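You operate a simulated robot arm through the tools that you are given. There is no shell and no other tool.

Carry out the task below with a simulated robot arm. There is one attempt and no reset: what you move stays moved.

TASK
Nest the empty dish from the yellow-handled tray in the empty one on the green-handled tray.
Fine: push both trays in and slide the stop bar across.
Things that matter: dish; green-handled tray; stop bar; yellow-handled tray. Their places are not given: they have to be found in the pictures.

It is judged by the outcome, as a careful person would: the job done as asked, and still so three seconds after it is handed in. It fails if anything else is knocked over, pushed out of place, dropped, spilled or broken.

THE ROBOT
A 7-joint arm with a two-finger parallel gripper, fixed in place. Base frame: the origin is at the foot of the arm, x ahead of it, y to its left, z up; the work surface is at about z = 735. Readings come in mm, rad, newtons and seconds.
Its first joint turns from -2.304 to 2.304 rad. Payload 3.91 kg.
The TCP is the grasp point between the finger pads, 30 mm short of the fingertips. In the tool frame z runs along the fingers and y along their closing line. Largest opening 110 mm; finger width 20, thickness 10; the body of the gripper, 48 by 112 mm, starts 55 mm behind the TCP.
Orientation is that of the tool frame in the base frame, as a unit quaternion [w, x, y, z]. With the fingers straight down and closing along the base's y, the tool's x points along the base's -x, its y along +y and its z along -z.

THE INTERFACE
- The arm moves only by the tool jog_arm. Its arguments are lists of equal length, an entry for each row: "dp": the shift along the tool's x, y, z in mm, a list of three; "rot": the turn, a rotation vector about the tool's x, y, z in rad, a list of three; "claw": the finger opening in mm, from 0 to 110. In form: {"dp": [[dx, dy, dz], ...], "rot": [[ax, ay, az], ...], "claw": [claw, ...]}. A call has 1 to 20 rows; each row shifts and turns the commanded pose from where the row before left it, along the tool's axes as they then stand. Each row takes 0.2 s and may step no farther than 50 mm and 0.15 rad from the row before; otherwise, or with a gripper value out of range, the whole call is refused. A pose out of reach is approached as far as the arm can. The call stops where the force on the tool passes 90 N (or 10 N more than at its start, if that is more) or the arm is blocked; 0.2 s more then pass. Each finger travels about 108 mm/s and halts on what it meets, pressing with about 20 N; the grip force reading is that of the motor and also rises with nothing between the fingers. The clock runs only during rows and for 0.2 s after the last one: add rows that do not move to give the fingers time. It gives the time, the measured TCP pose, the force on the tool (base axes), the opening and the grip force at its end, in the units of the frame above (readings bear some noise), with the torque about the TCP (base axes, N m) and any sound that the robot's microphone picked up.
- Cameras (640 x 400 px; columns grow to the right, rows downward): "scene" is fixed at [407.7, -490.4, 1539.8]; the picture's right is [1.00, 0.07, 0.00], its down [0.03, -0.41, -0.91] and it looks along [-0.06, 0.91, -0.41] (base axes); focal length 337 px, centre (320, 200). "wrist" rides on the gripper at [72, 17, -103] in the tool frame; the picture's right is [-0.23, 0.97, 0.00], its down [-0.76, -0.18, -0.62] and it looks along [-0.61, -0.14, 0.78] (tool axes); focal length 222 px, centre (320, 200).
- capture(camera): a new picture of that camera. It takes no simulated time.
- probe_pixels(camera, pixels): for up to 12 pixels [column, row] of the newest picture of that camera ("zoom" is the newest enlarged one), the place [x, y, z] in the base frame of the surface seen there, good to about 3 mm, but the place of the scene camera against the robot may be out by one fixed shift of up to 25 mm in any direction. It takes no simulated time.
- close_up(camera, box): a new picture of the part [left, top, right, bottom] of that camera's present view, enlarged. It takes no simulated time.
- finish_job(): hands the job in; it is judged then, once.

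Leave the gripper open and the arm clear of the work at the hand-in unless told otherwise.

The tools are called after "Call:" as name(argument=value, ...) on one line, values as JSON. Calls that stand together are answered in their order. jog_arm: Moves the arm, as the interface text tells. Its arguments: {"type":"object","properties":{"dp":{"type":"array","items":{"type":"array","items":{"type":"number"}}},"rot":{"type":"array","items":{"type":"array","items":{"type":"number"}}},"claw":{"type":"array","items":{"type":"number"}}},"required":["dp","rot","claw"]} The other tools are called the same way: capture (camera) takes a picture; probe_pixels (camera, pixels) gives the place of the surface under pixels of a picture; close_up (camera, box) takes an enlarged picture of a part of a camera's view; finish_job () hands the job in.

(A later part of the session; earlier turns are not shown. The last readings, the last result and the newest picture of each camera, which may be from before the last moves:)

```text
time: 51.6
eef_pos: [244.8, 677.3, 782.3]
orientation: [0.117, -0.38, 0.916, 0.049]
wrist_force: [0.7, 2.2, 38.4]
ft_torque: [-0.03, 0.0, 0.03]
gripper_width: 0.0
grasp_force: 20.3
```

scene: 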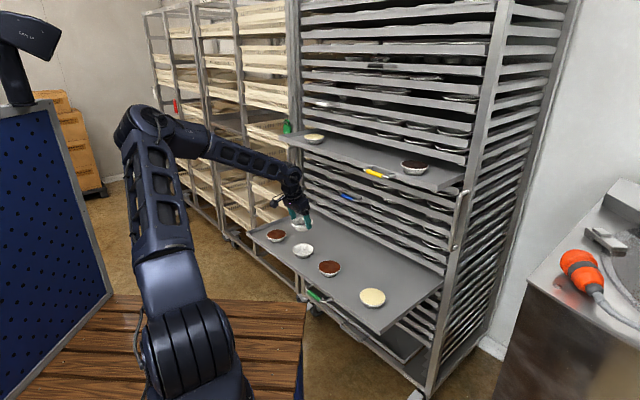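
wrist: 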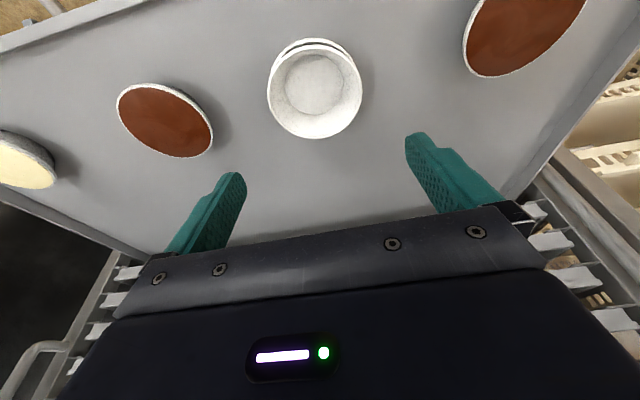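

It holds firm at 38 N with no further sinking, so it's fully seated. I'll lift straight off, up about 120 mm, and look.

Call:
jog_arm(dp=[[-2.5, 0, -9.7], [-7.4, 0, -29], [-9.9, 0, -38.8], [-9.9, 0, -38.8], [0, 0, 0]], rot=[[0, 0, 0], [0, 0, 0], [0, 0, 0], [0, 0, 0], [0, 0, 0]], claw=[0, 0, 0, 0, 0])

Call:
capture(camera="wrist")

Call:
close_up(camera="scene", box=[270, 220, 340, 280])

```text
time: 52.8
eef_pos: [243.3, 674.0, 904.3]
orientation: [0.115, -0.38, 0.916, 0.048]
wrist_force: [0.1, 0.8, 0.4]
ft_torque: [0.01, -0.01, 0.01]
gripper_width: 0.1
grasp_force: 20.5
```

```text
taken
```

wrist: 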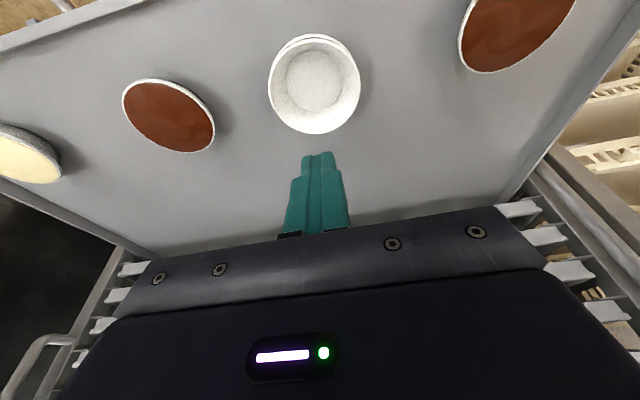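

```text
6.67 times, centred on (305, 250) of scene
```

zoom: 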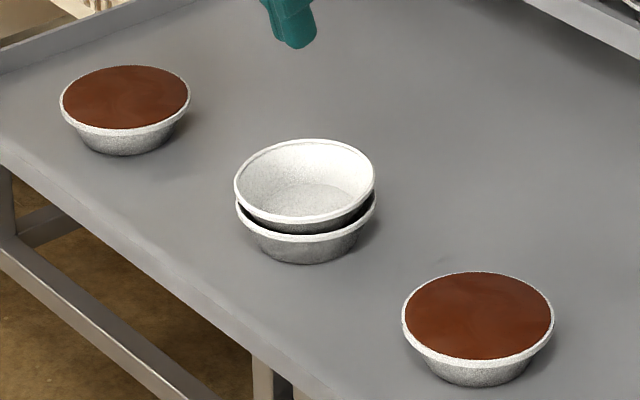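

Nested and level. Before pushing the green tray I need the clearance under the tray just above it, so I'll probe that rim in the scene view.

Call:
close_up(camera="scene", box=[340, 190, 440, 290])

Call:
probe_pixels(camera="zoom", pixels=[[200, 160], [200, 170], [200, 180], [200, 190], [200, 200], [200, 210], [200, 220], [200, 230], [200, 145], [200, 130], [200, 115], [200, 100]])

```text
4.00 times, centred on (390, 240) of scene
```

zoom: 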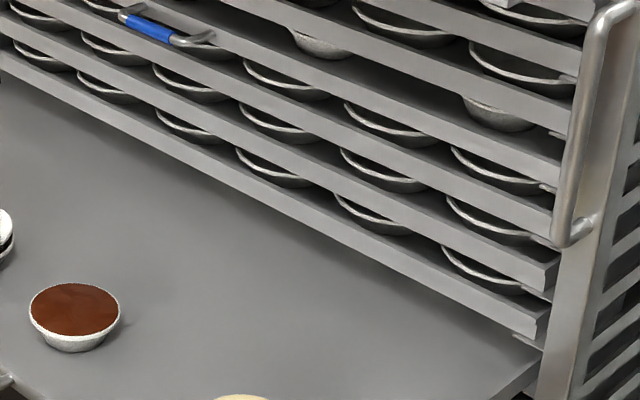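

```text
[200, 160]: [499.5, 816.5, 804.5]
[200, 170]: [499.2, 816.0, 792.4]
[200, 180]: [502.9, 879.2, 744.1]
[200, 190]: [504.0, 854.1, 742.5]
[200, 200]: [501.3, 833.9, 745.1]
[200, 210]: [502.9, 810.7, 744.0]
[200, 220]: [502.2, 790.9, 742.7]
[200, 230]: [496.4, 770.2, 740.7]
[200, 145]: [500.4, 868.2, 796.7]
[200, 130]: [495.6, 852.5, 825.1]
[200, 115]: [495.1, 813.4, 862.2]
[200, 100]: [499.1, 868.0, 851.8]
```

Clearance looks tight: the tray above has its floor at about z 788 corrected, and the stack top is about 779. I'll measure the lower edge of that rim and the stack top with the same camera.

Call:
close_up(camera="scene", box=[370, 220, 400, 245])

Call:
probe_pixels(camera="zoom", pixels=[[320, 180], [320, 200], [320, 220], [320, 240], [320, 250], [320, 260], [320, 270], [320, 280], [320, 290], [320, 300], [320, 310], [320, 320]])

Call:
close_up(camera="scene", box=[288, 232, 320, 262])

Call:
probe_pixels(camera="zoom", pixels=[[160, 170], [450, 170], [300, 98], [300, 275], [200, 240], [400, 240], [300, 330], [300, 200], [560, 300], [230, 115], [380, 115], [300, 290]])

```text
16.00 times, centred on (385, 232) of scene
```

zoom: 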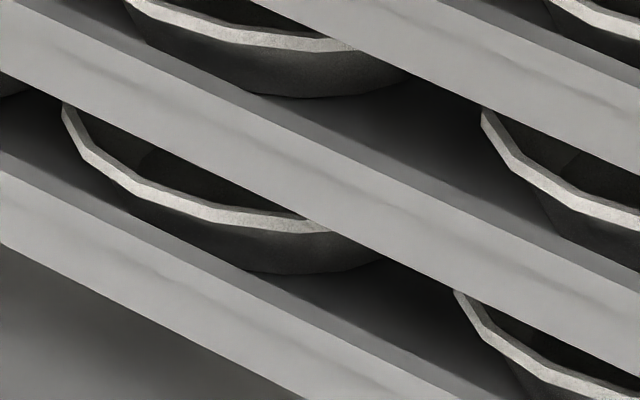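

```text
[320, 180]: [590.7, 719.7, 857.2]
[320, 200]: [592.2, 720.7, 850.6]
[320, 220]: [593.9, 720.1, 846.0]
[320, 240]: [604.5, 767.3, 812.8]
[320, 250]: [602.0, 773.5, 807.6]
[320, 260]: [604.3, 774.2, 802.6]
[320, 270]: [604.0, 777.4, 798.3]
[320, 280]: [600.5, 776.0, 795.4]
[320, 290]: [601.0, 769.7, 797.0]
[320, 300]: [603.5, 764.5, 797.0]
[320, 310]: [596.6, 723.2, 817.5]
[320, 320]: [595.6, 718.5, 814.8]
```

```text
13.33 times, centred on (304, 247) of scene
```

zoom: 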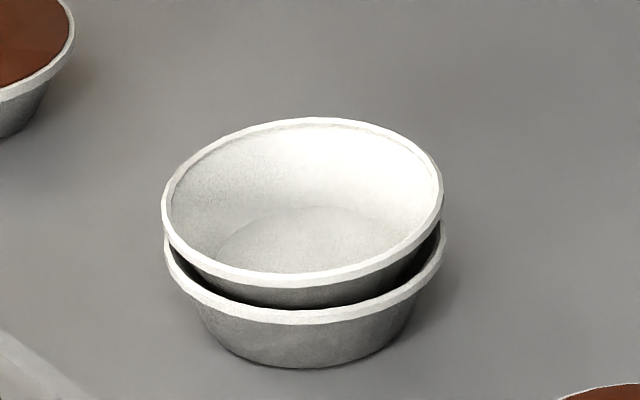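

```text
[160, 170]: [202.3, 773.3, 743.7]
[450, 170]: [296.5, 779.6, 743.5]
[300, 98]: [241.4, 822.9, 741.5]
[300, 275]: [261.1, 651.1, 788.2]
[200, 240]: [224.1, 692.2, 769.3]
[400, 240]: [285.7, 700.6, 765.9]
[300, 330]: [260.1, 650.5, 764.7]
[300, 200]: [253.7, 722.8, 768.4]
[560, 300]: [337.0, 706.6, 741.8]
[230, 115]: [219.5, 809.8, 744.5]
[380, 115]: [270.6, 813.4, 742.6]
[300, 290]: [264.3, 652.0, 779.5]
```

The margin seems to be only a few mm, so I'll re-measure the stack's top from the wrist camera after the press.

Call:
close_up(camera="wrist", box=[240, 20, 400, 140])

Call:
probe_pixels(camera="zoom", pixels=[[152, 230], [452, 225], [300, 78], [300, 375], [190, 325], [420, 325], [205, 115], [395, 110], [300, 60], [300, 150], [260, 250], [350, 250]])

```text
3.33 times, centred on (320, 80) of wrist
```

zoom: 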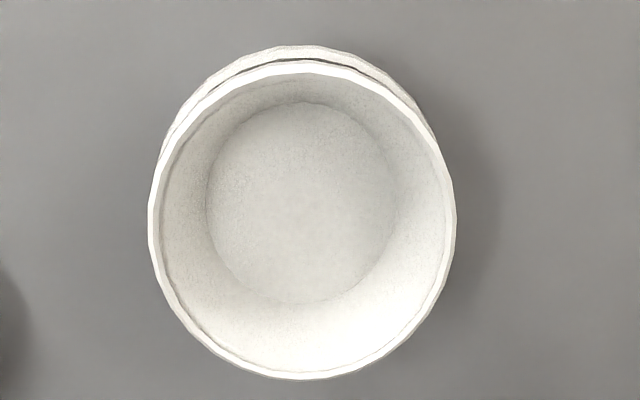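

```text
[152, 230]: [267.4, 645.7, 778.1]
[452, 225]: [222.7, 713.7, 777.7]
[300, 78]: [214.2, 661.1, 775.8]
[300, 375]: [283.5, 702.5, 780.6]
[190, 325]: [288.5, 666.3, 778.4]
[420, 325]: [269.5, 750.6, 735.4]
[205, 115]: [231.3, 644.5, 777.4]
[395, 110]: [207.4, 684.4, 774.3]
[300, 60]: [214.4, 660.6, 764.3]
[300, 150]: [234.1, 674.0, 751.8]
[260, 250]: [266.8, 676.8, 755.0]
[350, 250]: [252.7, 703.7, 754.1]
```

After the press the robot side of the upper rim sank (775) while the rack side is at 780, so it's slightly cocked and not quite bottomed. I'll settle it evenly: bring the tool vertical, open to 70 mm, and press both fingertips lightly on the rim, first slightly on the rack side.

Call:
jog_arm(dp=[[0, 0, 0], [0, 0, 0], [-10.8, 0.8, 0], [-10.9, 0.8, 0], [0, 0, 30], [0, 0, 30], [0, 0, 26], [0, 0, 0]], rot=[[0, 0.125, 0], [0, 0.125, 0], [0, 0, 0], [0, 0, 0], [0, 0, 0], [0, 0, 0], [0, 0, 0], [0, 0, 0]], claw=[30, 60, 70, 70, 70, 70, 70, 70])

Call:
capture(camera="wrist")

Call:
close_up(camera="scene", box=[280, 220, 340, 274])

```text
time: 54.6
eef_pos: [255.7, 693.3, 815.1]
orientation: [-0.001, -0.383, 0.924, 0.0]
wrist_force: [-1.1, 0.4, 0.2]
ft_torque: [-0.02, 0.02, -0.02]
gripper_width: 70.0
grasp_force: 0.0
```

```text
taken
```

wrist: 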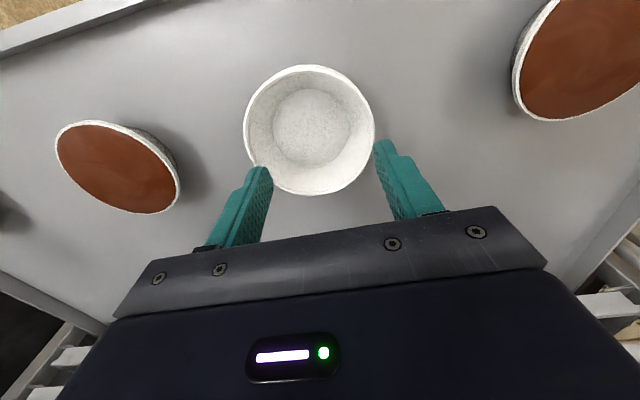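

```text
7.41 times, centred on (310, 247) of scene
```

zoom: 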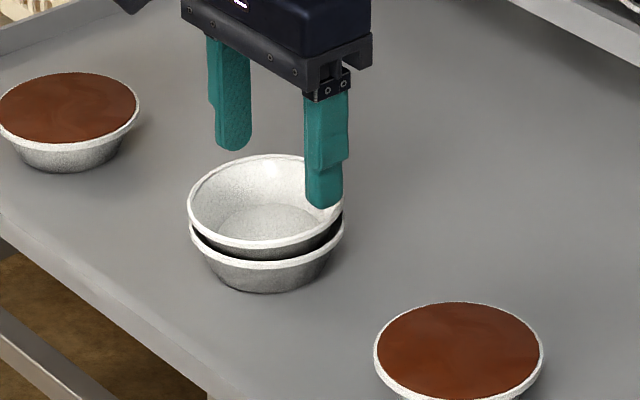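

The tips hover over the rim. I'll press down in small steps.

Call:
jog_arm(dp=[[0, 0, 3], [0, 0, 2], [0, 0, 0]], rot=[[0, 0, 0], [0, 0, 0], [0, 0, 0]], claw=[70, 70, 70])

Call:
jog_arm(dp=[[0, 0, 2], [0, 0, 0]], rot=[[0, 0, 0], [0, 0, 0]], claw=[70, 70])

Call:
jog_arm(dp=[[0, 0, 1], [0, 0, 0]], rot=[[0, 0, 0], [0, 0, 0]], claw=[70, 70])

```text
time: 55.4
eef_pos: [254.9, 695.0, 810.5]
orientation: [0.0, -0.382, 0.924, 0.0]
wrist_force: [-0.5, 0.1, -0.5]
ft_torque: [0.0, 0.0, 0.04]
gripper_width: 69.9
grasp_force: 0.0
```

```text
time: 56.0
eef_pos: [257.0, 693.8, 808.8]
orientation: [0.0, -0.383, 0.924, 0.0]
wrist_force: [-1.1, -1.0, 10.2]
ft_torque: [-0.01, 0.01, -0.03]
gripper_width: 70.1
grasp_force: 0.2
```

```text
time: 56.6
eef_pos: [256.7, 694.5, 808.1]
orientation: [0.001, -0.383, 0.924, -0.001]
wrist_force: [-3.0, 0.4, 20.2]
ft_torque: [0.0, -0.05, 0.0]
gripper_width: 69.7
grasp_force: 0.0
```

Call:
jog_arm(dp=[[0, 0, 1], [0, 0, 0]], rot=[[0, 0, 0], [0, 0, 0]], claw=[70, 70])

Call:
jog_arm(dp=[[0, 0, 1], [0, 0, 0]], rot=[[0, 0, 0], [0, 0, 0]], claw=[70, 70])

Call:
close_up(camera="scene", box=[288, 232, 320, 262])

```text
time: 57.2
eef_pos: [257.6, 695.0, 808.1]
orientation: [0.0, -0.383, 0.924, 0.002]
wrist_force: [-0.6, 6.5, 31.7]
ft_torque: [0.14, 0.0, -0.03]
gripper_width: 70.2
grasp_force: 0.1
```

```text
time: 57.8
eef_pos: [257.1, 695.2, 808.1]
orientation: [0.0, -0.383, 0.924, 0.001]
wrist_force: [-2.7, 5.9, 44.2]
ft_torque: [-0.05, 0.26, 0.01]
gripper_width: 70.0
grasp_force: 0.0
```

```text
13.33 times, centred on (304, 247) of scene
```

zoom: 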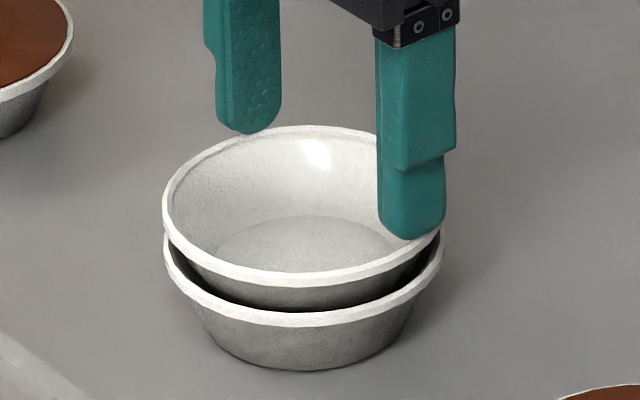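

The far side of the rim has come down about 3 mm. I'll lift off and re-measure.

Call:
jog_arm(dp=[[0, 0, -6], [0, 0, -30], [15, 0, -40], [15, 0, -20], [0, 0, 0]], rot=[[0, 0, 0], [0, 0, 0], [0, 0, 0], [0, 0, 0], [0, 0, 0]], claw=[70, 70, 70, 70, 70])

Call:
capture(camera="wrist")

Call:
close_up(camera="wrist", box=[240, 20, 400, 200])

Call:
close_up(camera="scene", box=[288, 232, 320, 262])

```text
time: 59.0
eef_pos: [235.4, 673.0, 903.6]
orientation: [0.0, -0.382, 0.924, 0.0]
wrist_force: [-0.3, -0.3, -0.7]
ft_torque: [-0.03, 0.02, 0.0]
gripper_width: 70.2
grasp_force: 0.0
```

```text
taken
```

wrist: 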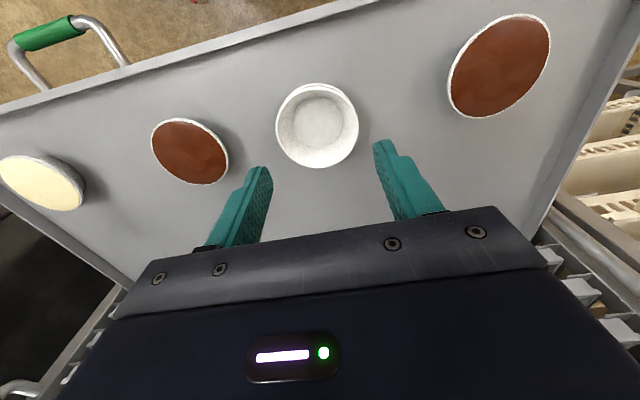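

```text
2.22 times, centred on (320, 110) of wrist
```

zoom: 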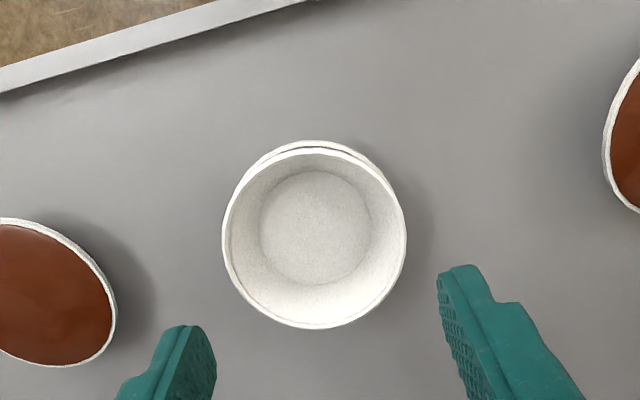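

```text
13.33 times, centred on (304, 247) of scene
```

zoom: 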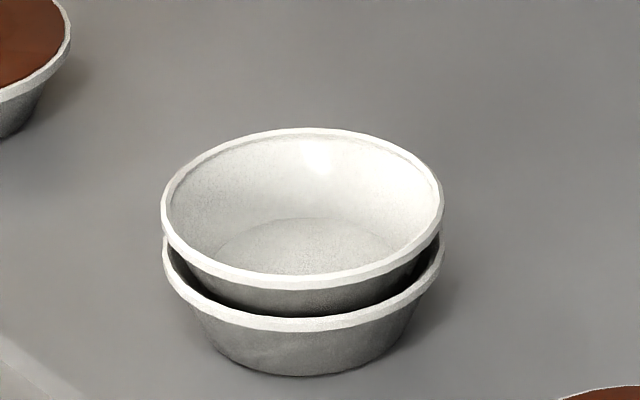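

Call:
close_up(camera="wrist", box=[260, 70, 380, 180])

Call:
probe_pixels(camera="wrist", pixels=[[277, 125], [357, 125], [316, 87], [318, 166], [288, 153], [347, 153], [290, 97], [345, 97], [318, 84], [318, 120], [305, 118], [400, 50]])

```text
3.64 times, centred on (320, 125) of wrist
```

zoom: 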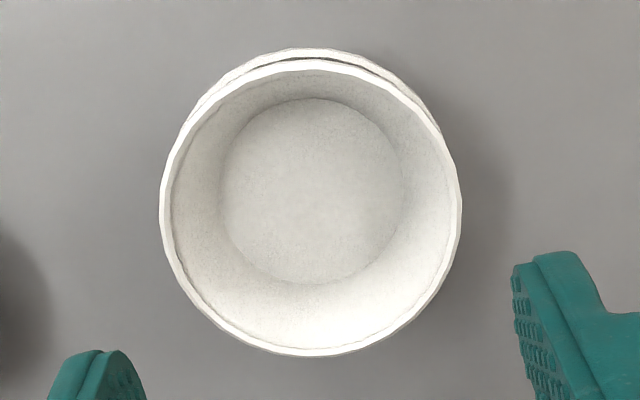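

```text
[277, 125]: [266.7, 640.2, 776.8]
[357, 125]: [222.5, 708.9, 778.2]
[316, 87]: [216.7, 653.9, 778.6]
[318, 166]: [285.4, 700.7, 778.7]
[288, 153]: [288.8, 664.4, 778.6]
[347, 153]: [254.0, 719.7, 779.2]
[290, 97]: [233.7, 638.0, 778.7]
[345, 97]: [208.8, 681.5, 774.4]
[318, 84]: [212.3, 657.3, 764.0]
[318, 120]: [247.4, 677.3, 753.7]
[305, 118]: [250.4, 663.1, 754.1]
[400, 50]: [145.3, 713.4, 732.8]
```

The nest is now level all round at z≈778, with clearance of about 3–5 mm to the tray above; I'll verify that again during the push. Next I'll push the yellow tray in first: back off, rise, close the fingers and pitch the tool to 60° facing the rack near mid-tray.

Call:
jog_arm(dp=[[8.6, -15.7, -38.6], [8.6, -15.7, -38.6], [8.6, -15.7, -38.6], [8.6, -15.7, -38.6], [8.6, -15.7, -38.6], [8.6, -15.7, -38.6], [8.6, -15.7, -38.6], [0, 0, 0], [0, 0, 0], [0, 0, 0], [0, 0, 0], [0, 0, 0], [0, 0, 0], [0, 0, 0], [0, 0, 0]], rot=[[0, 0, 0], [0, 0, 0], [0, 0, 0], [0, 0, 0], [0, 0, 0], [0, 0, 0], [0, 0, 0], [0, -0.15, 0], [0, -0.15, 0], [0, -0.15, 0], [0, -0.15, 0], [0, -0.15, 0], [0, -0.15, 0], [0, -0.15, 0], [0, 0, 0]], claw=[50, 30, 10, 0, 0, 0, 0, 0, 0, 0, 0, 0, 0, 0, 0])

Call:
capture(camera="wrist")

Call:
capture(camera="scene")

```text
time: 62.2
eef_pos: [270.4, 552.1, 1170.1]
orientation: [0.464, -0.331, 0.799, 0.192]
wrist_force: [-0.1, -0.4, 0.1]
ft_torque: [0.01, 0.02, 0.03]
gripper_width: 0.0
grasp_force: 20.2
```

```text
taken
```

wrist: 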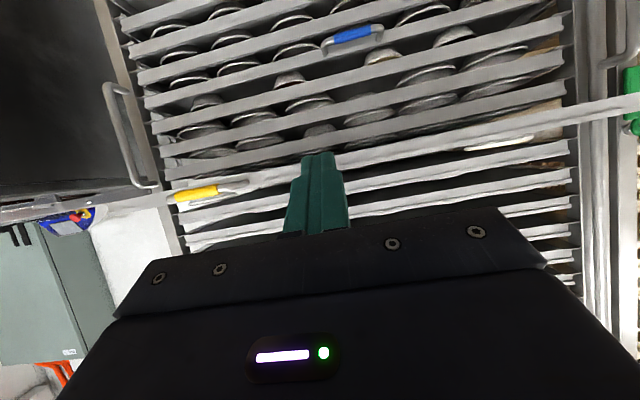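

```text
taken
```

scene: 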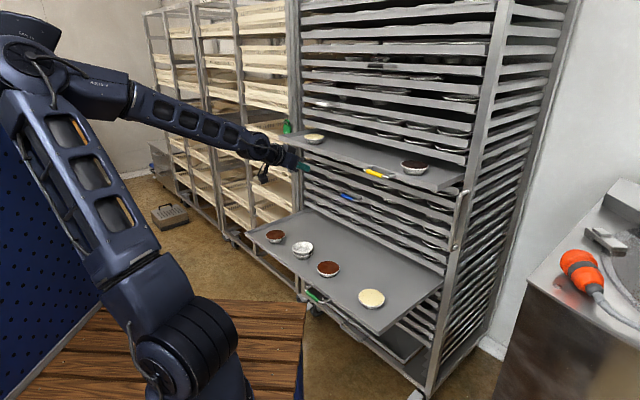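

The fingertips are level with the yellow rim (z≈1155). I'll verify the rim position, then advance.

Call:
probe_pixels(camera="wrist", pixels=[[400, 145], [400, 150], [450, 138], [260, 178], [220, 140], [400, 120], [400, 172], [340, 156]])

Call:
jog_arm(dp=[[-14.9, 0, 26], [-14.9, 0, 26], [-14.9, 0, 26], [-14.9, 0, 26], [-9.9, 0, 17.3], [0, 0, 0]], rot=[[0, 0, 0], [0, 0, 0], [0, 0, 0], [0, 0, 0], [0, 0, 0], [0, 0, 0]], claw=[0, 0, 0, 0, 0, 0])

Call:
capture(camera="wrist")

Call:
close_up(camera="scene", box=[270, 100, 430, 220])

```text
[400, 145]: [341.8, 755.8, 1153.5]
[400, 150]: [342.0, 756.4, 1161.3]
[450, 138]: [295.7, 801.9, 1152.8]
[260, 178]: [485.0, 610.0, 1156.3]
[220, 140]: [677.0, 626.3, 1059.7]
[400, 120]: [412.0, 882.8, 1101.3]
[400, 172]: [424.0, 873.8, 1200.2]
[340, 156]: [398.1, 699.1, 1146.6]
```

```text
time: 63.6
eef_pos: [370.9, 651.0, 1171.1]
orientation: [0.462, -0.332, 0.8, 0.192]
wrist_force: [-0.1, 0.2, 0.3]
ft_torque: [-0.01, 0.0, 0.04]
gripper_width: 0.0
grasp_force: 20.0
```

```text
taken
```

wrist: 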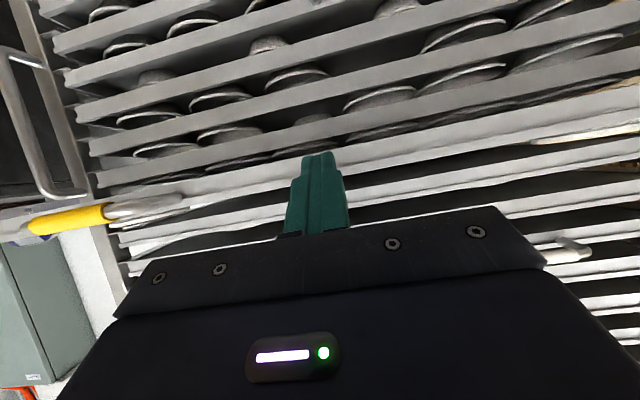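

```text
3.33 times, centred on (350, 160) of scene
```

zoom: 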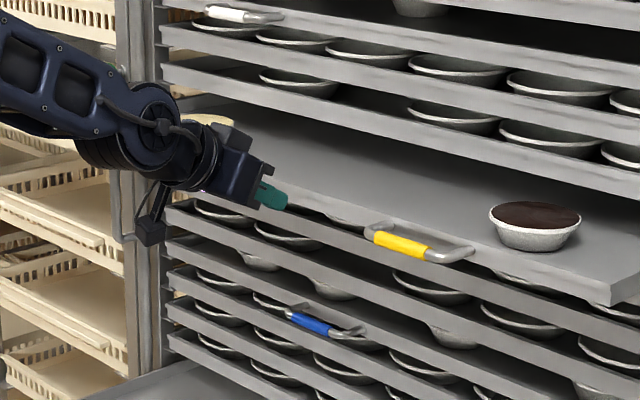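

The rim face is at x+y≈1098 and the tips are 27 mm short of it. I'll push steadily in small rows along the insertion direction.

Call:
jog_arm(dp=[[-5.96, 0, 10.4], [-4.97, 0, 8.67], [-4.97, 0, 8.67], [-5.96, 0, 10.4], [-5.96, 0, 10.4], [-5.96, 0, 10.4], [-5.96, 0, 10.4], [-5.96, 0, 10.4], [-5.96, 0, 10.4], [-5.96, 0, 10.4], [-5.96, 0, 10.4], [-5.96, 0, 10.4], [-4.97, 0, 8.67], [0, 0, 0]], rot=[[0, 0, 0], [0, 0, 0], [0, 0, 0], [0, 0, 0], [0, 0, 0], [0, 0, 0], [0, 0, 0], [0, 0, 0], [0, 0, 0], [0, 0, 0], [0, 0, 0], [0, 0, 0], [0, 0, 0], [0, 0, 0]], claw=[0, 0, 0, 0, 0, 0, 0, 0, 0, 0, 0, 0, 0, 0])

Call:
capture(camera="wrist")

Call:
close_up(camera="scene", box=[290, 100, 490, 240])

```text
time: 66.6
eef_pos: [477.1, 757.0, 1171.4]
orientation: [0.463, -0.331, 0.8, 0.191]
wrist_force: [0.8, -0.4, -0.1]
ft_torque: [0.0, -0.02, -0.01]
gripper_width: 0.2
grasp_force: 20.1
```

```text
taken
```

wrist: 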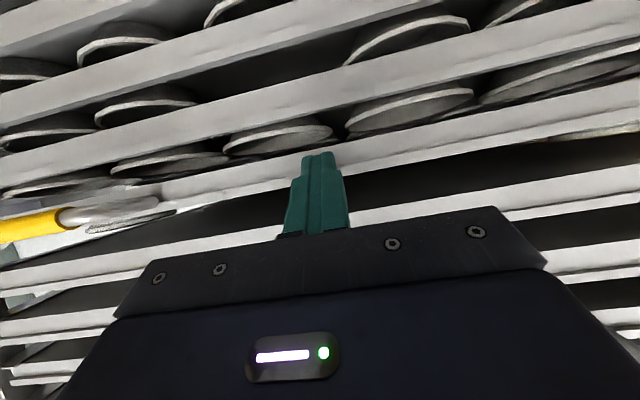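

```text
2.86 times, centred on (390, 170) of scene
```

zoom: 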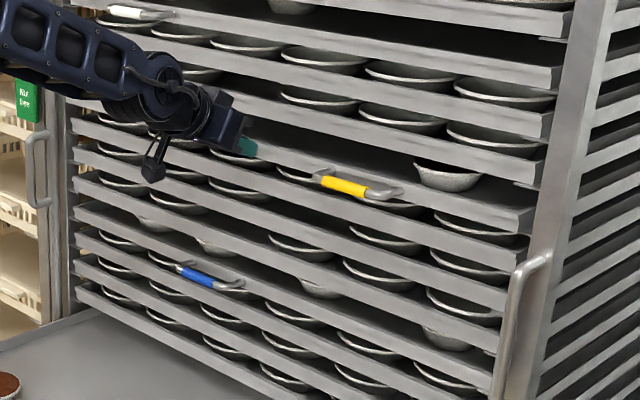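

The tips are at about 898 along the insertion axis and the rims sit at 918. I'll go the last stretch in 4 mm rows until it meets its stop.

Call:
jog_arm(dp=[[-1.99, 0, 3.47], [-1.99, 0, 3.47], [-1.99, 0, 3.47], [-1.99, 0, 3.47], [0, 0, 0]], rot=[[0, 0, 0], [0, 0, 0], [0, 0, 0], [0, 0, 0], [0, 0, 0]], claw=[0, 0, 0, 0, 0])

Call:
probe_pixels(camera="wrist", pixels=[[400, 132], [400, 138], [400, 85], [260, 190], [450, 210]])

Call:
capture(camera="wrist")

```text
time: 67.8
eef_pos: [487.7, 770.2, 1171.4]
orientation: [0.463, -0.331, 0.8, 0.191]
wrist_force: [-9.1, -12.3, -3.4]
ft_torque: [-0.05, 0.2, -0.08]
gripper_width: 0.3
grasp_force: 19.7
```

```text
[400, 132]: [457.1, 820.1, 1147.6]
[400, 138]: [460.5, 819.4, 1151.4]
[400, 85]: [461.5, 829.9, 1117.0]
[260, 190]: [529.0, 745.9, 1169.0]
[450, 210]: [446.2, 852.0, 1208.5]
```

```text
taken
```

wrist: 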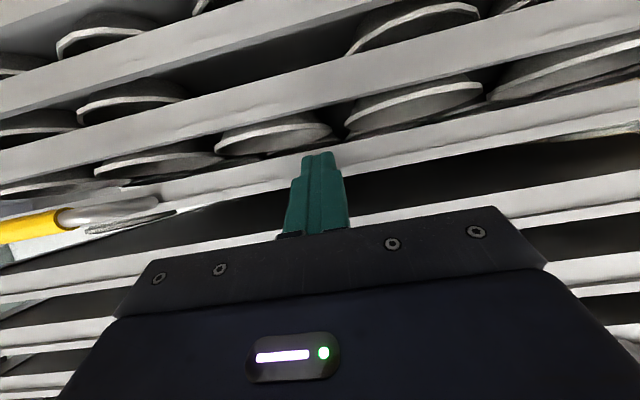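

About 15 N of resistance appears. I'll probe the yellow rim against its neighbours' rims to see if it's flush.

Call:
probe_pixels(camera="wrist", pixels=[[400, 134], [400, 140], [420, 135], [400, 85], [400, 80], [260, 187], [250, 185], [450, 207], [420, 213], [500, 195], [450, 125], [330, 100]])

```text
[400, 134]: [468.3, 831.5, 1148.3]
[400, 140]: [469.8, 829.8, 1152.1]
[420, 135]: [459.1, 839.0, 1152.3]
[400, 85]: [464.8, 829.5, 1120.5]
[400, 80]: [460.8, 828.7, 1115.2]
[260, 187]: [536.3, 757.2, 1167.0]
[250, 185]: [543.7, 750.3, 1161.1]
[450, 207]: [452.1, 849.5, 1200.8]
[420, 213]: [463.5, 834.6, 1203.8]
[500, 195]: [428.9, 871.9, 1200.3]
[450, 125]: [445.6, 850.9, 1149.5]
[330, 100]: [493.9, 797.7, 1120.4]
```

The yellow rim reads x+y≈1298, same as its neighbours and its original position. I'll give one more 2 mm nudge to confirm the stop, then back off.

Call:
jog_arm(dp=[[-0.99, 0, 1.73], [0, 0, 0]], rot=[[0, 0, 0], [0, 0, 0]], claw=[0, 0])

Call:
jog_arm(dp=[[4.97, 0, -8.67], [9.9, 0, -17.3], [14.9, 0, -26], [19.9, 0, -34.7], [19.9, 0, -34.7], [19.9, 0, -34.7], [0, 0, 0]], rot=[[0, 0, 0], [0, 0, 0], [0, 0, 0], [0, 0, 0], [0, 0, 0], [0, 0, 0], [0, 0, 0]], claw=[0, 0, 0, 0, 0, 0, 0])

Call:
capture(camera="scene")

Call:
close_up(camera="scene", box=[280, 120, 480, 260])

```text
time: 68.4
eef_pos: [486.8, 769.9, 1171.6]
orientation: [0.462, -0.331, 0.8, 0.192]
wrist_force: [-38.5, -48.2, -2.3]
ft_torque: [-0.32, 0.32, -0.24]
gripper_width: 0.0
grasp_force: 20.2
```

```text
time: 70.0
eef_pos: [362.5, 642.8, 1172.3]
orientation: [0.463, -0.331, 0.8, 0.192]
wrist_force: [1.0, 0.0, 0.3]
ft_torque: [-0.01, -0.01, 0.03]
gripper_width: 0.4
grasp_force: 20.4
```

```text
taken
```

scene: 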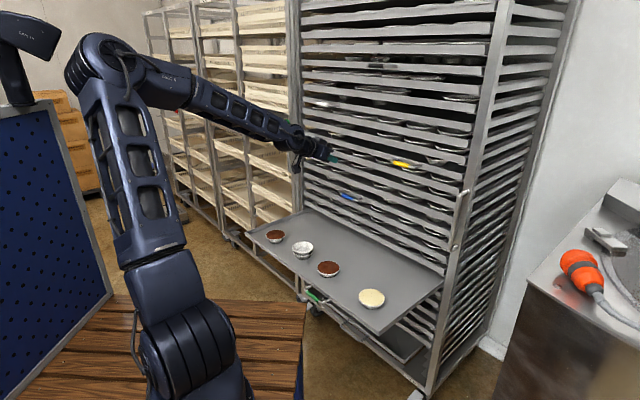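

```text
2.86 times, centred on (380, 190) of scene
```

zoom: 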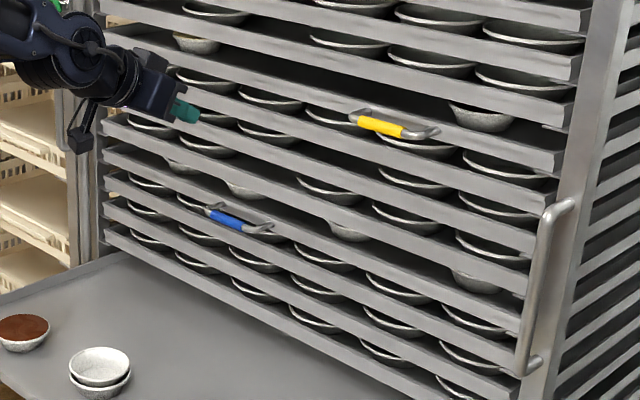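

Yellow tray fully home (61 N against its stop). For the green tray I'll check where the bench, the green rim and the stack are before coming down in front of it.

Call:
probe_pixels(camera="scene", pixels=[[280, 330], [303, 305], [300, 380], [270, 300], [345, 311], [300, 278], [330, 303], [322, 300], [340, 308], [302, 245], [292, 262], [283, 260]])

Call:
close_up(camera="scene", box=[240, 220, 400, 340])

```text
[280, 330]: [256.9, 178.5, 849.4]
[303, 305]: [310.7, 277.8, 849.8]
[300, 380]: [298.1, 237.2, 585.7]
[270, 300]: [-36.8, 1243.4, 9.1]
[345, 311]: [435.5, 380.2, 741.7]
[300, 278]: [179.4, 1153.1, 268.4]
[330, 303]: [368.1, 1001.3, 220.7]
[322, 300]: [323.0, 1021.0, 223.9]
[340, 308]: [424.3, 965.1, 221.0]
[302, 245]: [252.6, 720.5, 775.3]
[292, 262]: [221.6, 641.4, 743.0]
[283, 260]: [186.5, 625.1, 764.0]
```

```text
3.33 times, centred on (320, 280) of scene
```

zoom: 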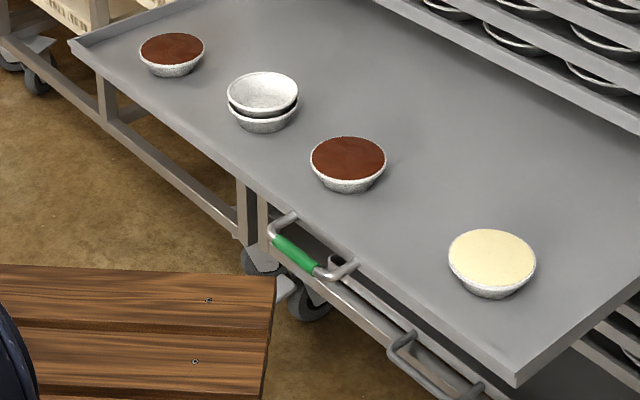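

The bench top is at z≈841 and ends about x=300, y=266, well clear of the pushing line. I'll retreat to in front of the green tray's mid-line, bring the tool to 0.25 rad from vertical, and descend to z≈860 outside its rim.

Call:
jog_arm(dp=[[17.4, 2.8, -30.3], [17.4, 2.8, -30.3], [17.4, 2.8, -30.3], [17.4, 2.8, -30.3], [17.4, 2.8, -30.3], [17.4, 2.8, -30.3], [0, 0, 0], [0, 0, 0], [0, 0, 0], [0, 0, 0], [0, 0, 0], [0, 0, 0], [0, 0, 0]], rot=[[0, 0, 0], [0, 0, 0], [0, 0, 0], [0, 0, 0], [0, 0, 0], [0, 0, 0], [0, 0.15, 0], [0, 0.15, 0], [0, 0.15, 0], [0, 0.15, 0], [0, 0.15, 0], [0, 0.05, 0], [0, 0, 0]], claw=[0, 0, 0, 0, 0, 0, 0, 0, 0, 0, 0, 0, 0])

Call:
capture(camera="wrist")

Call:
capture(camera="scene")

```text
time: 72.8
eef_pos: [201.6, 506.5, 1170.9]
orientation: [0.115, -0.38, 0.917, 0.048]
wrist_force: [-0.6, 1.3, 0.1]
ft_torque: [0.02, -0.01, -0.03]
gripper_width: 0.2
grasp_force: 20.2
```

```text
taken
```

wrist: 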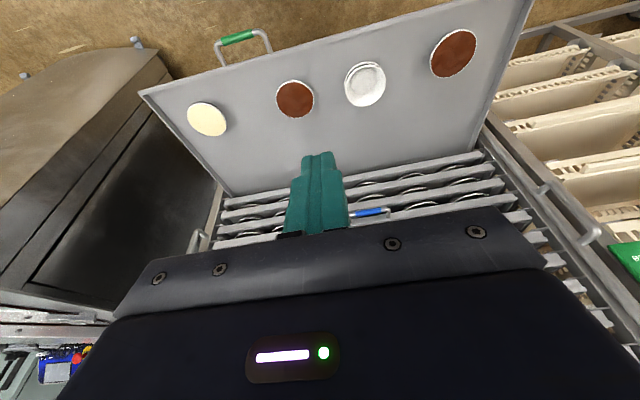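

```text
taken
```

scene: 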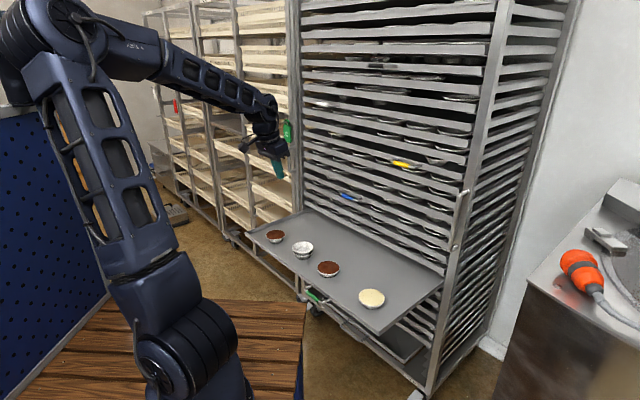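

From this view I can measure the green tray's front rim, its handle and the dishes with the accurate wrist camera.

Call:
probe_pixels(camera="wrist", pixels=[[300, 54], [330, 46], [380, 34], [200, 80], [500, 5], [148, 92], [237, 39], [257, 32], [300, 60], [365, 78], [235, 195], [478, 158]])

Call:
close_up(camera="wrist", box=[200, 0, 440, 140])

```text
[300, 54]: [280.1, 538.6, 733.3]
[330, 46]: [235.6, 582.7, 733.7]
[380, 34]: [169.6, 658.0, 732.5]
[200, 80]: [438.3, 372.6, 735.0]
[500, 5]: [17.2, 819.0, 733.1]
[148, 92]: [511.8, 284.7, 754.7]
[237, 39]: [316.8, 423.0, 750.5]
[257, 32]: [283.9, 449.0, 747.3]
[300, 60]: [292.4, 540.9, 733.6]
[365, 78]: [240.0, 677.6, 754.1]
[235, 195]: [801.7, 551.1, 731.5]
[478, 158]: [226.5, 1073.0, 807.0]
```

```text
2.67 times, centred on (320, 70) of wrist
```

zoom: 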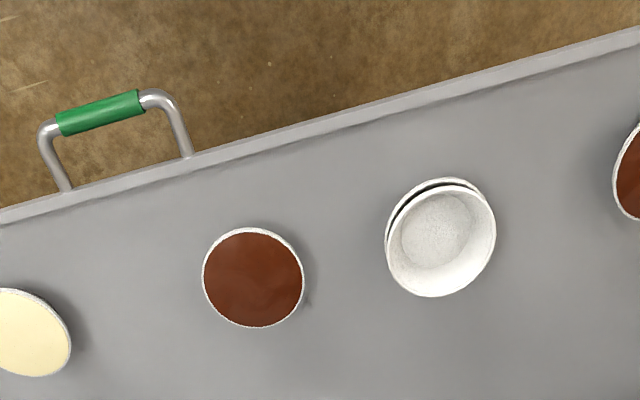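

The green rim's front face is at about 563–572 along the insertion axis, with the handle further right at u≈-78. I'm clear of both, so I'll descend in front of the rim to fingertip height z≈741.

Call:
jog_arm(dp=[[9.9, 0, 38.9], [9.9, 0, 38.9], [9.9, 0, 38.9], [9.9, 0, 38.9], [9.9, 0, 38.9], [9.9, 0, 38.9], [9.9, 0, 38.9], [0, 0, 0]], rot=[[0, 0, 0], [0, 0, 0], [0, 0, 0], [0, 0, 0], [0, 0, 0], [0, 0, 0], [0, 0, 0], [0, 0, 0]], claw=[0, 0, 0, 0, 0, 0, 0, 0])

Call:
capture(camera="wrist")

Call:
capture(camera="scene")

```text
time: 74.6
eef_pos: [202.6, 506.3, 890.4]
orientation: [0.115, -0.38, 0.917, 0.048]
wrist_force: [-0.8, 0.3, 0.6]
ft_torque: [0.01, 0.02, 0.0]
gripper_width: 0.0
grasp_force: 19.6
```

```text
taken
```

wrist: 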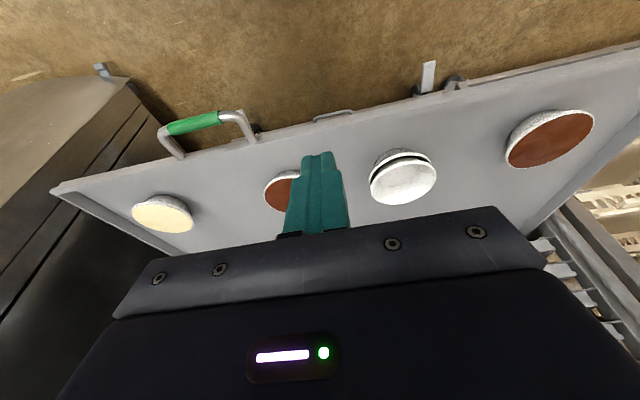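

```text
taken
```

scene: 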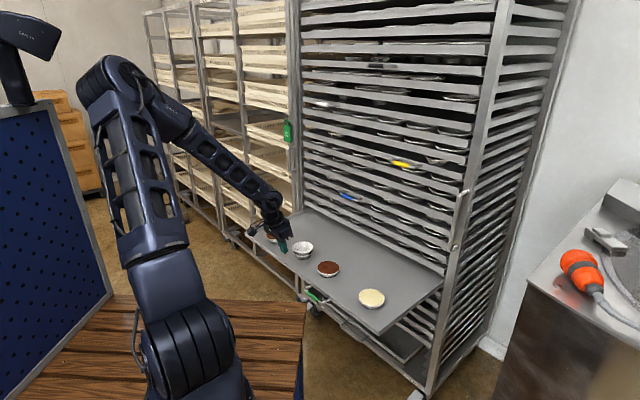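

Reachable so far. I'll go down the remaining 120 mm.

Call:
jog_arm(dp=[[7.4, 0, 29.1], [7.4, 0, 29.1], [7.4, 0, 29.1], [7.4, 0, 29.1], [0, 0, 0]], rot=[[0, 0, 0], [0, 0, 0], [0, 0, 0], [0, 0, 0], [0, 0, 0]], claw=[0, 0, 0, 0, 0])

Call:
capture(camera="wrist")

Call:
close_up(camera="scene", box=[220, 190, 380, 320])

```text
time: 75.8
eef_pos: [202.9, 508.3, 768.2]
orientation: [0.115, -0.38, 0.917, 0.048]
wrist_force: [-0.3, -0.1, -0.1]
ft_torque: [-0.02, 0.0, -0.01]
gripper_width: 0.0
grasp_force: 20.1
```

```text
taken
```

wrist: 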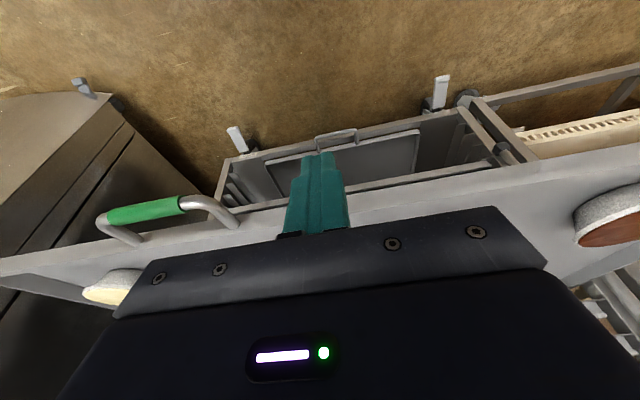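

```text
3.08 times, centred on (300, 255) of scene
```

zoom: 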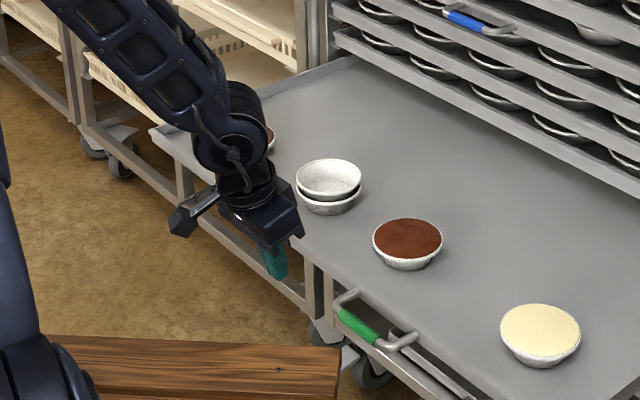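

Call:
probe_pixels(camera="wrist", pixels=[[400, 192], [400, 200], [400, 208], [450, 190], [260, 220], [270, 212], [500, 175], [330, 155]])

```text
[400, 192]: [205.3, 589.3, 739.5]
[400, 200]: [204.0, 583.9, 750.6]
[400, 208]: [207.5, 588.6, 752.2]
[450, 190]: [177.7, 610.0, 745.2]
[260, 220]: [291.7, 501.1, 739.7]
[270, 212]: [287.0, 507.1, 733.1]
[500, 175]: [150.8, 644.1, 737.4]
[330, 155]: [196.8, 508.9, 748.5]
```

The rim is at 561 along the axis; the fingertip face is 40 mm short. I'll make gentle contact and push steadily. After about 165 mm I'll stop, before the stack reaches the rack face, and check the clearance.

Call:
jog_arm(dp=[[-14.5, 0, 3.7], [-9.7, 0, 2.5], [-4.85, 0, 1.24], [-4.85, 0, 1.24], [-4.85, 0, 1.24], [-7.75, 0, 1.98], [-9.7, 0, 2.47], [-9.7, 0, 2.47], [-9.7, 0, 2.47], [-9.7, 0, 2.47], [-9.7, 0, 2.47], [-9.7, 0, 2.47], [-9.7, 0, 2.47], [-9.7, 0, 2.47], [-9.7, 0, 2.47], [-9.7, 0, 2.47], [-9.7, 0, 2.47], [-9.7, 0, 2.47], [-4.85, 0, 1.24], [0, 0, 0]], rot=[[0, 0, 0], [0, 0, 0], [0, 0, 0], [0, 0, 0], [0, 0, 0], [0, 0, 0], [0, 0, 0], [0, 0, 0], [0, 0, 0], [0, 0, 0], [0, 0, 0], [0, 0, 0], [0, 0, 0], [0, 0, 0], [0, 0, 0], [0, 0, 0], [0, 0, 0], [0, 0, 0], [0, 0, 0], [0, 0, 0]], claw=[0, 0, 0, 0, 0, 0, 0, 0, 0, 0, 0, 0, 0, 0, 0, 0, 0, 0, 0, 0])

Call:
capture(camera="wrist")

Call:
capture(camera="scene")

Call:
close_up(camera="scene", box=[260, 170, 440, 310])

```text
time: 80.0
eef_pos: [325.6, 630.0, 769.6]
orientation: [0.114, -0.38, 0.917, 0.048]
wrist_force: [-0.6, 0.4, -0.6]
ft_torque: [-0.01, 0.03, 0.01]
gripper_width: 0.0
grasp_force: 19.9
```

```text
taken
```

wrist: 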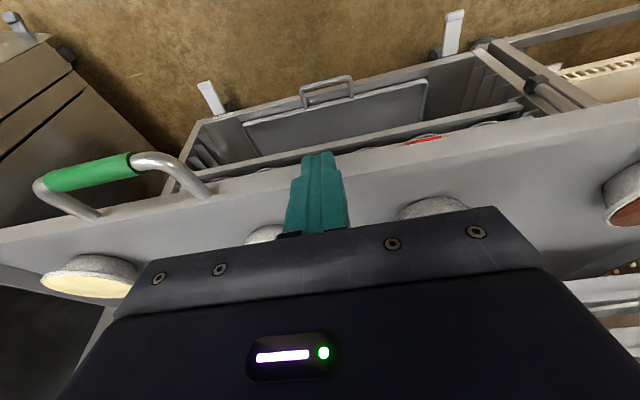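

```text
taken
```

scene: 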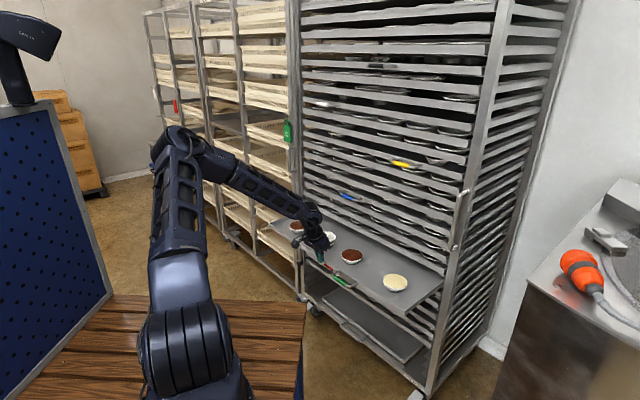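

```text
2.86 times, centred on (350, 240) of scene
```

zoom: 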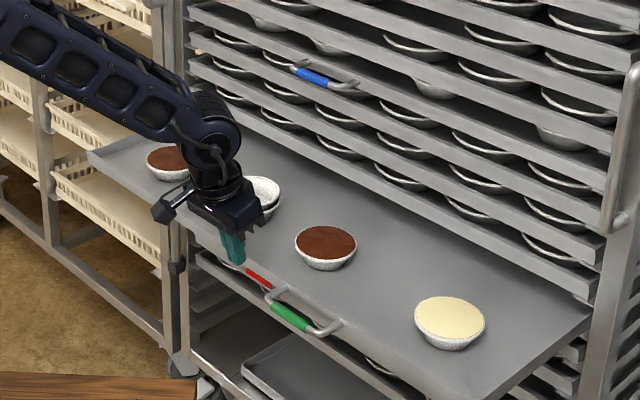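

The push goes smoothly (tray now about 132 mm in), and all the dishes stayed put. To check that the nested stack will clear the tray above, I'll back the tool off 80 mm and pitch it up for a near-horizontal look.

Call:
jog_arm(dp=[[19.4, 0, -4.95], [19.4, 0, -4.95], [19.4, 0, -4.95], [19.4, 0, -4.95], [-3.7, 0, -14.5], [0, 0, 0], [0, 0, 0], [0, 0, 0], [0, 0, 0], [0, 0, 0], [0, 0, 0], [0, 0, 0]], rot=[[0, 0, 0], [0, 0, 0], [0, 0, 0], [0, 0, 0], [0, 0, 0], [0, -0.15, 0], [0, -0.15, 0], [0, -0.15, 0], [0, -0.15, 0], [0, -0.15, 0], [0, -0.05, 0], [0, 0, 0]], claw=[0, 0, 0, 0, 0, 0, 0, 0, 0, 0, 0, 0])

Call:
capture(camera="wrist")

Call:
close_up(camera="wrist", box=[280, 60, 520, 220])

Call:
capture(camera="scene")

```text
time: 82.5
eef_pos: [361.5, 554.4, 797.4]
orientation: [0.466, -0.267, 0.828, 0.163]
wrist_force: [0.4, 0.1, -0.6]
ft_torque: [0.02, 0.03, 0.03]
gripper_width: 0.2
grasp_force: 20.2
out of reach, approached as far as the arm can: row 11
stopped in row 12: the arm was blocked; the commanded pose is now the measured one
```

```text
taken
```

wrist: 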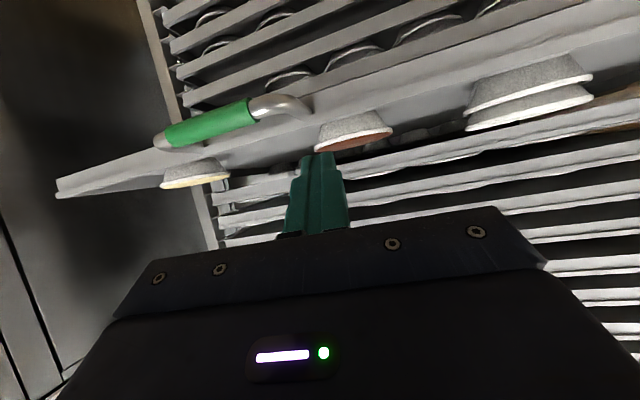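

```text
2.50 times, centred on (400, 140) of wrist
```

zoom: 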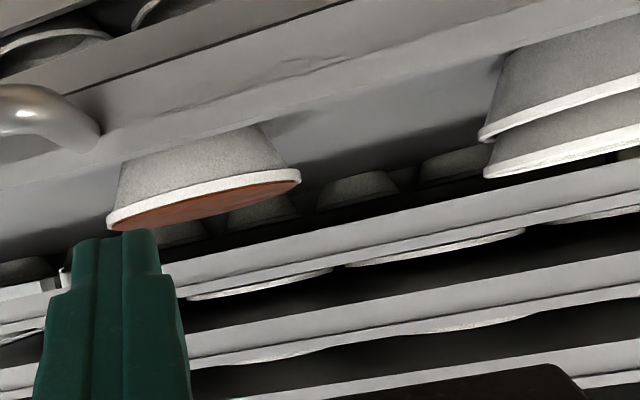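

```text
taken
```

scene: 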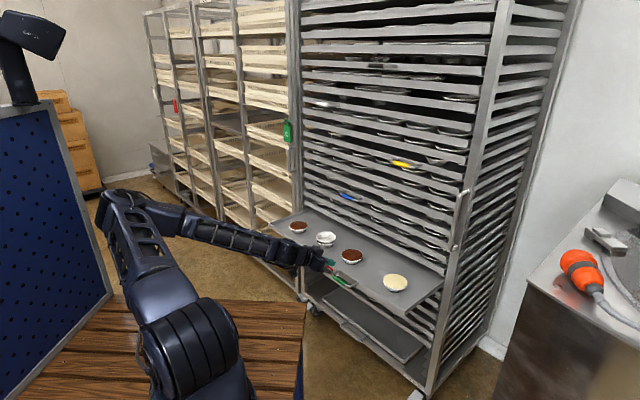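

The arm ran out of reach in that pitch and stopped, free of contact. The view is useful though: the stack is at the upper right, and there's a dark gap between it and the tray above. I'll probe both edges.

Call:
probe_pixels(camera="zoom", pixels=[[500, 176], [560, 163], [620, 148], [530, 168], [590, 155], [300, 236], [400, 214], [450, 204], [500, 196], [560, 184], [600, 175], [350, 226]])

Call:
close_up(camera="wrist", box=[440, 50, 620, 170])

Call:
probe_pixels(camera="zoom", pixels=[[120, 275], [200, 262], [300, 245], [400, 225], [500, 195], [300, 180], [100, 295], [200, 280], [300, 262], [400, 243], [500, 226], [600, 205]])

```text
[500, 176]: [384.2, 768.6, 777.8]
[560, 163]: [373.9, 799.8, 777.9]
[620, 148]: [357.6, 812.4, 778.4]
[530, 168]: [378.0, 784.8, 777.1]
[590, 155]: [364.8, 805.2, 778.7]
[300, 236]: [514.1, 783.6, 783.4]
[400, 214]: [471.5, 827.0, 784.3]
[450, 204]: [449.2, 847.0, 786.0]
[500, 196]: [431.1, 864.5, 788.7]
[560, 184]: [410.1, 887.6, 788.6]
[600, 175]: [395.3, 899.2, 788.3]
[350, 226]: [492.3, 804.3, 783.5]
```

```text
3.33 times, centred on (530, 110) of wrist
```

zoom: 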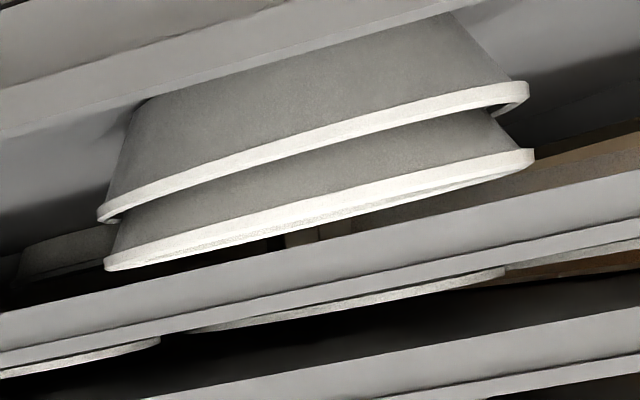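

```text
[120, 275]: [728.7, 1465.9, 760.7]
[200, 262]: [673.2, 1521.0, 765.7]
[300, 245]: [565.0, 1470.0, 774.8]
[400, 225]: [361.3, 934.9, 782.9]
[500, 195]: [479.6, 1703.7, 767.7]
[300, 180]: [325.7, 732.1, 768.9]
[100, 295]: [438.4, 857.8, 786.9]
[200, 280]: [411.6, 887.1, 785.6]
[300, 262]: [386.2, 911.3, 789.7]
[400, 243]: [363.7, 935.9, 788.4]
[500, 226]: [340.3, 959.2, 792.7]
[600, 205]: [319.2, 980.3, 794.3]
```

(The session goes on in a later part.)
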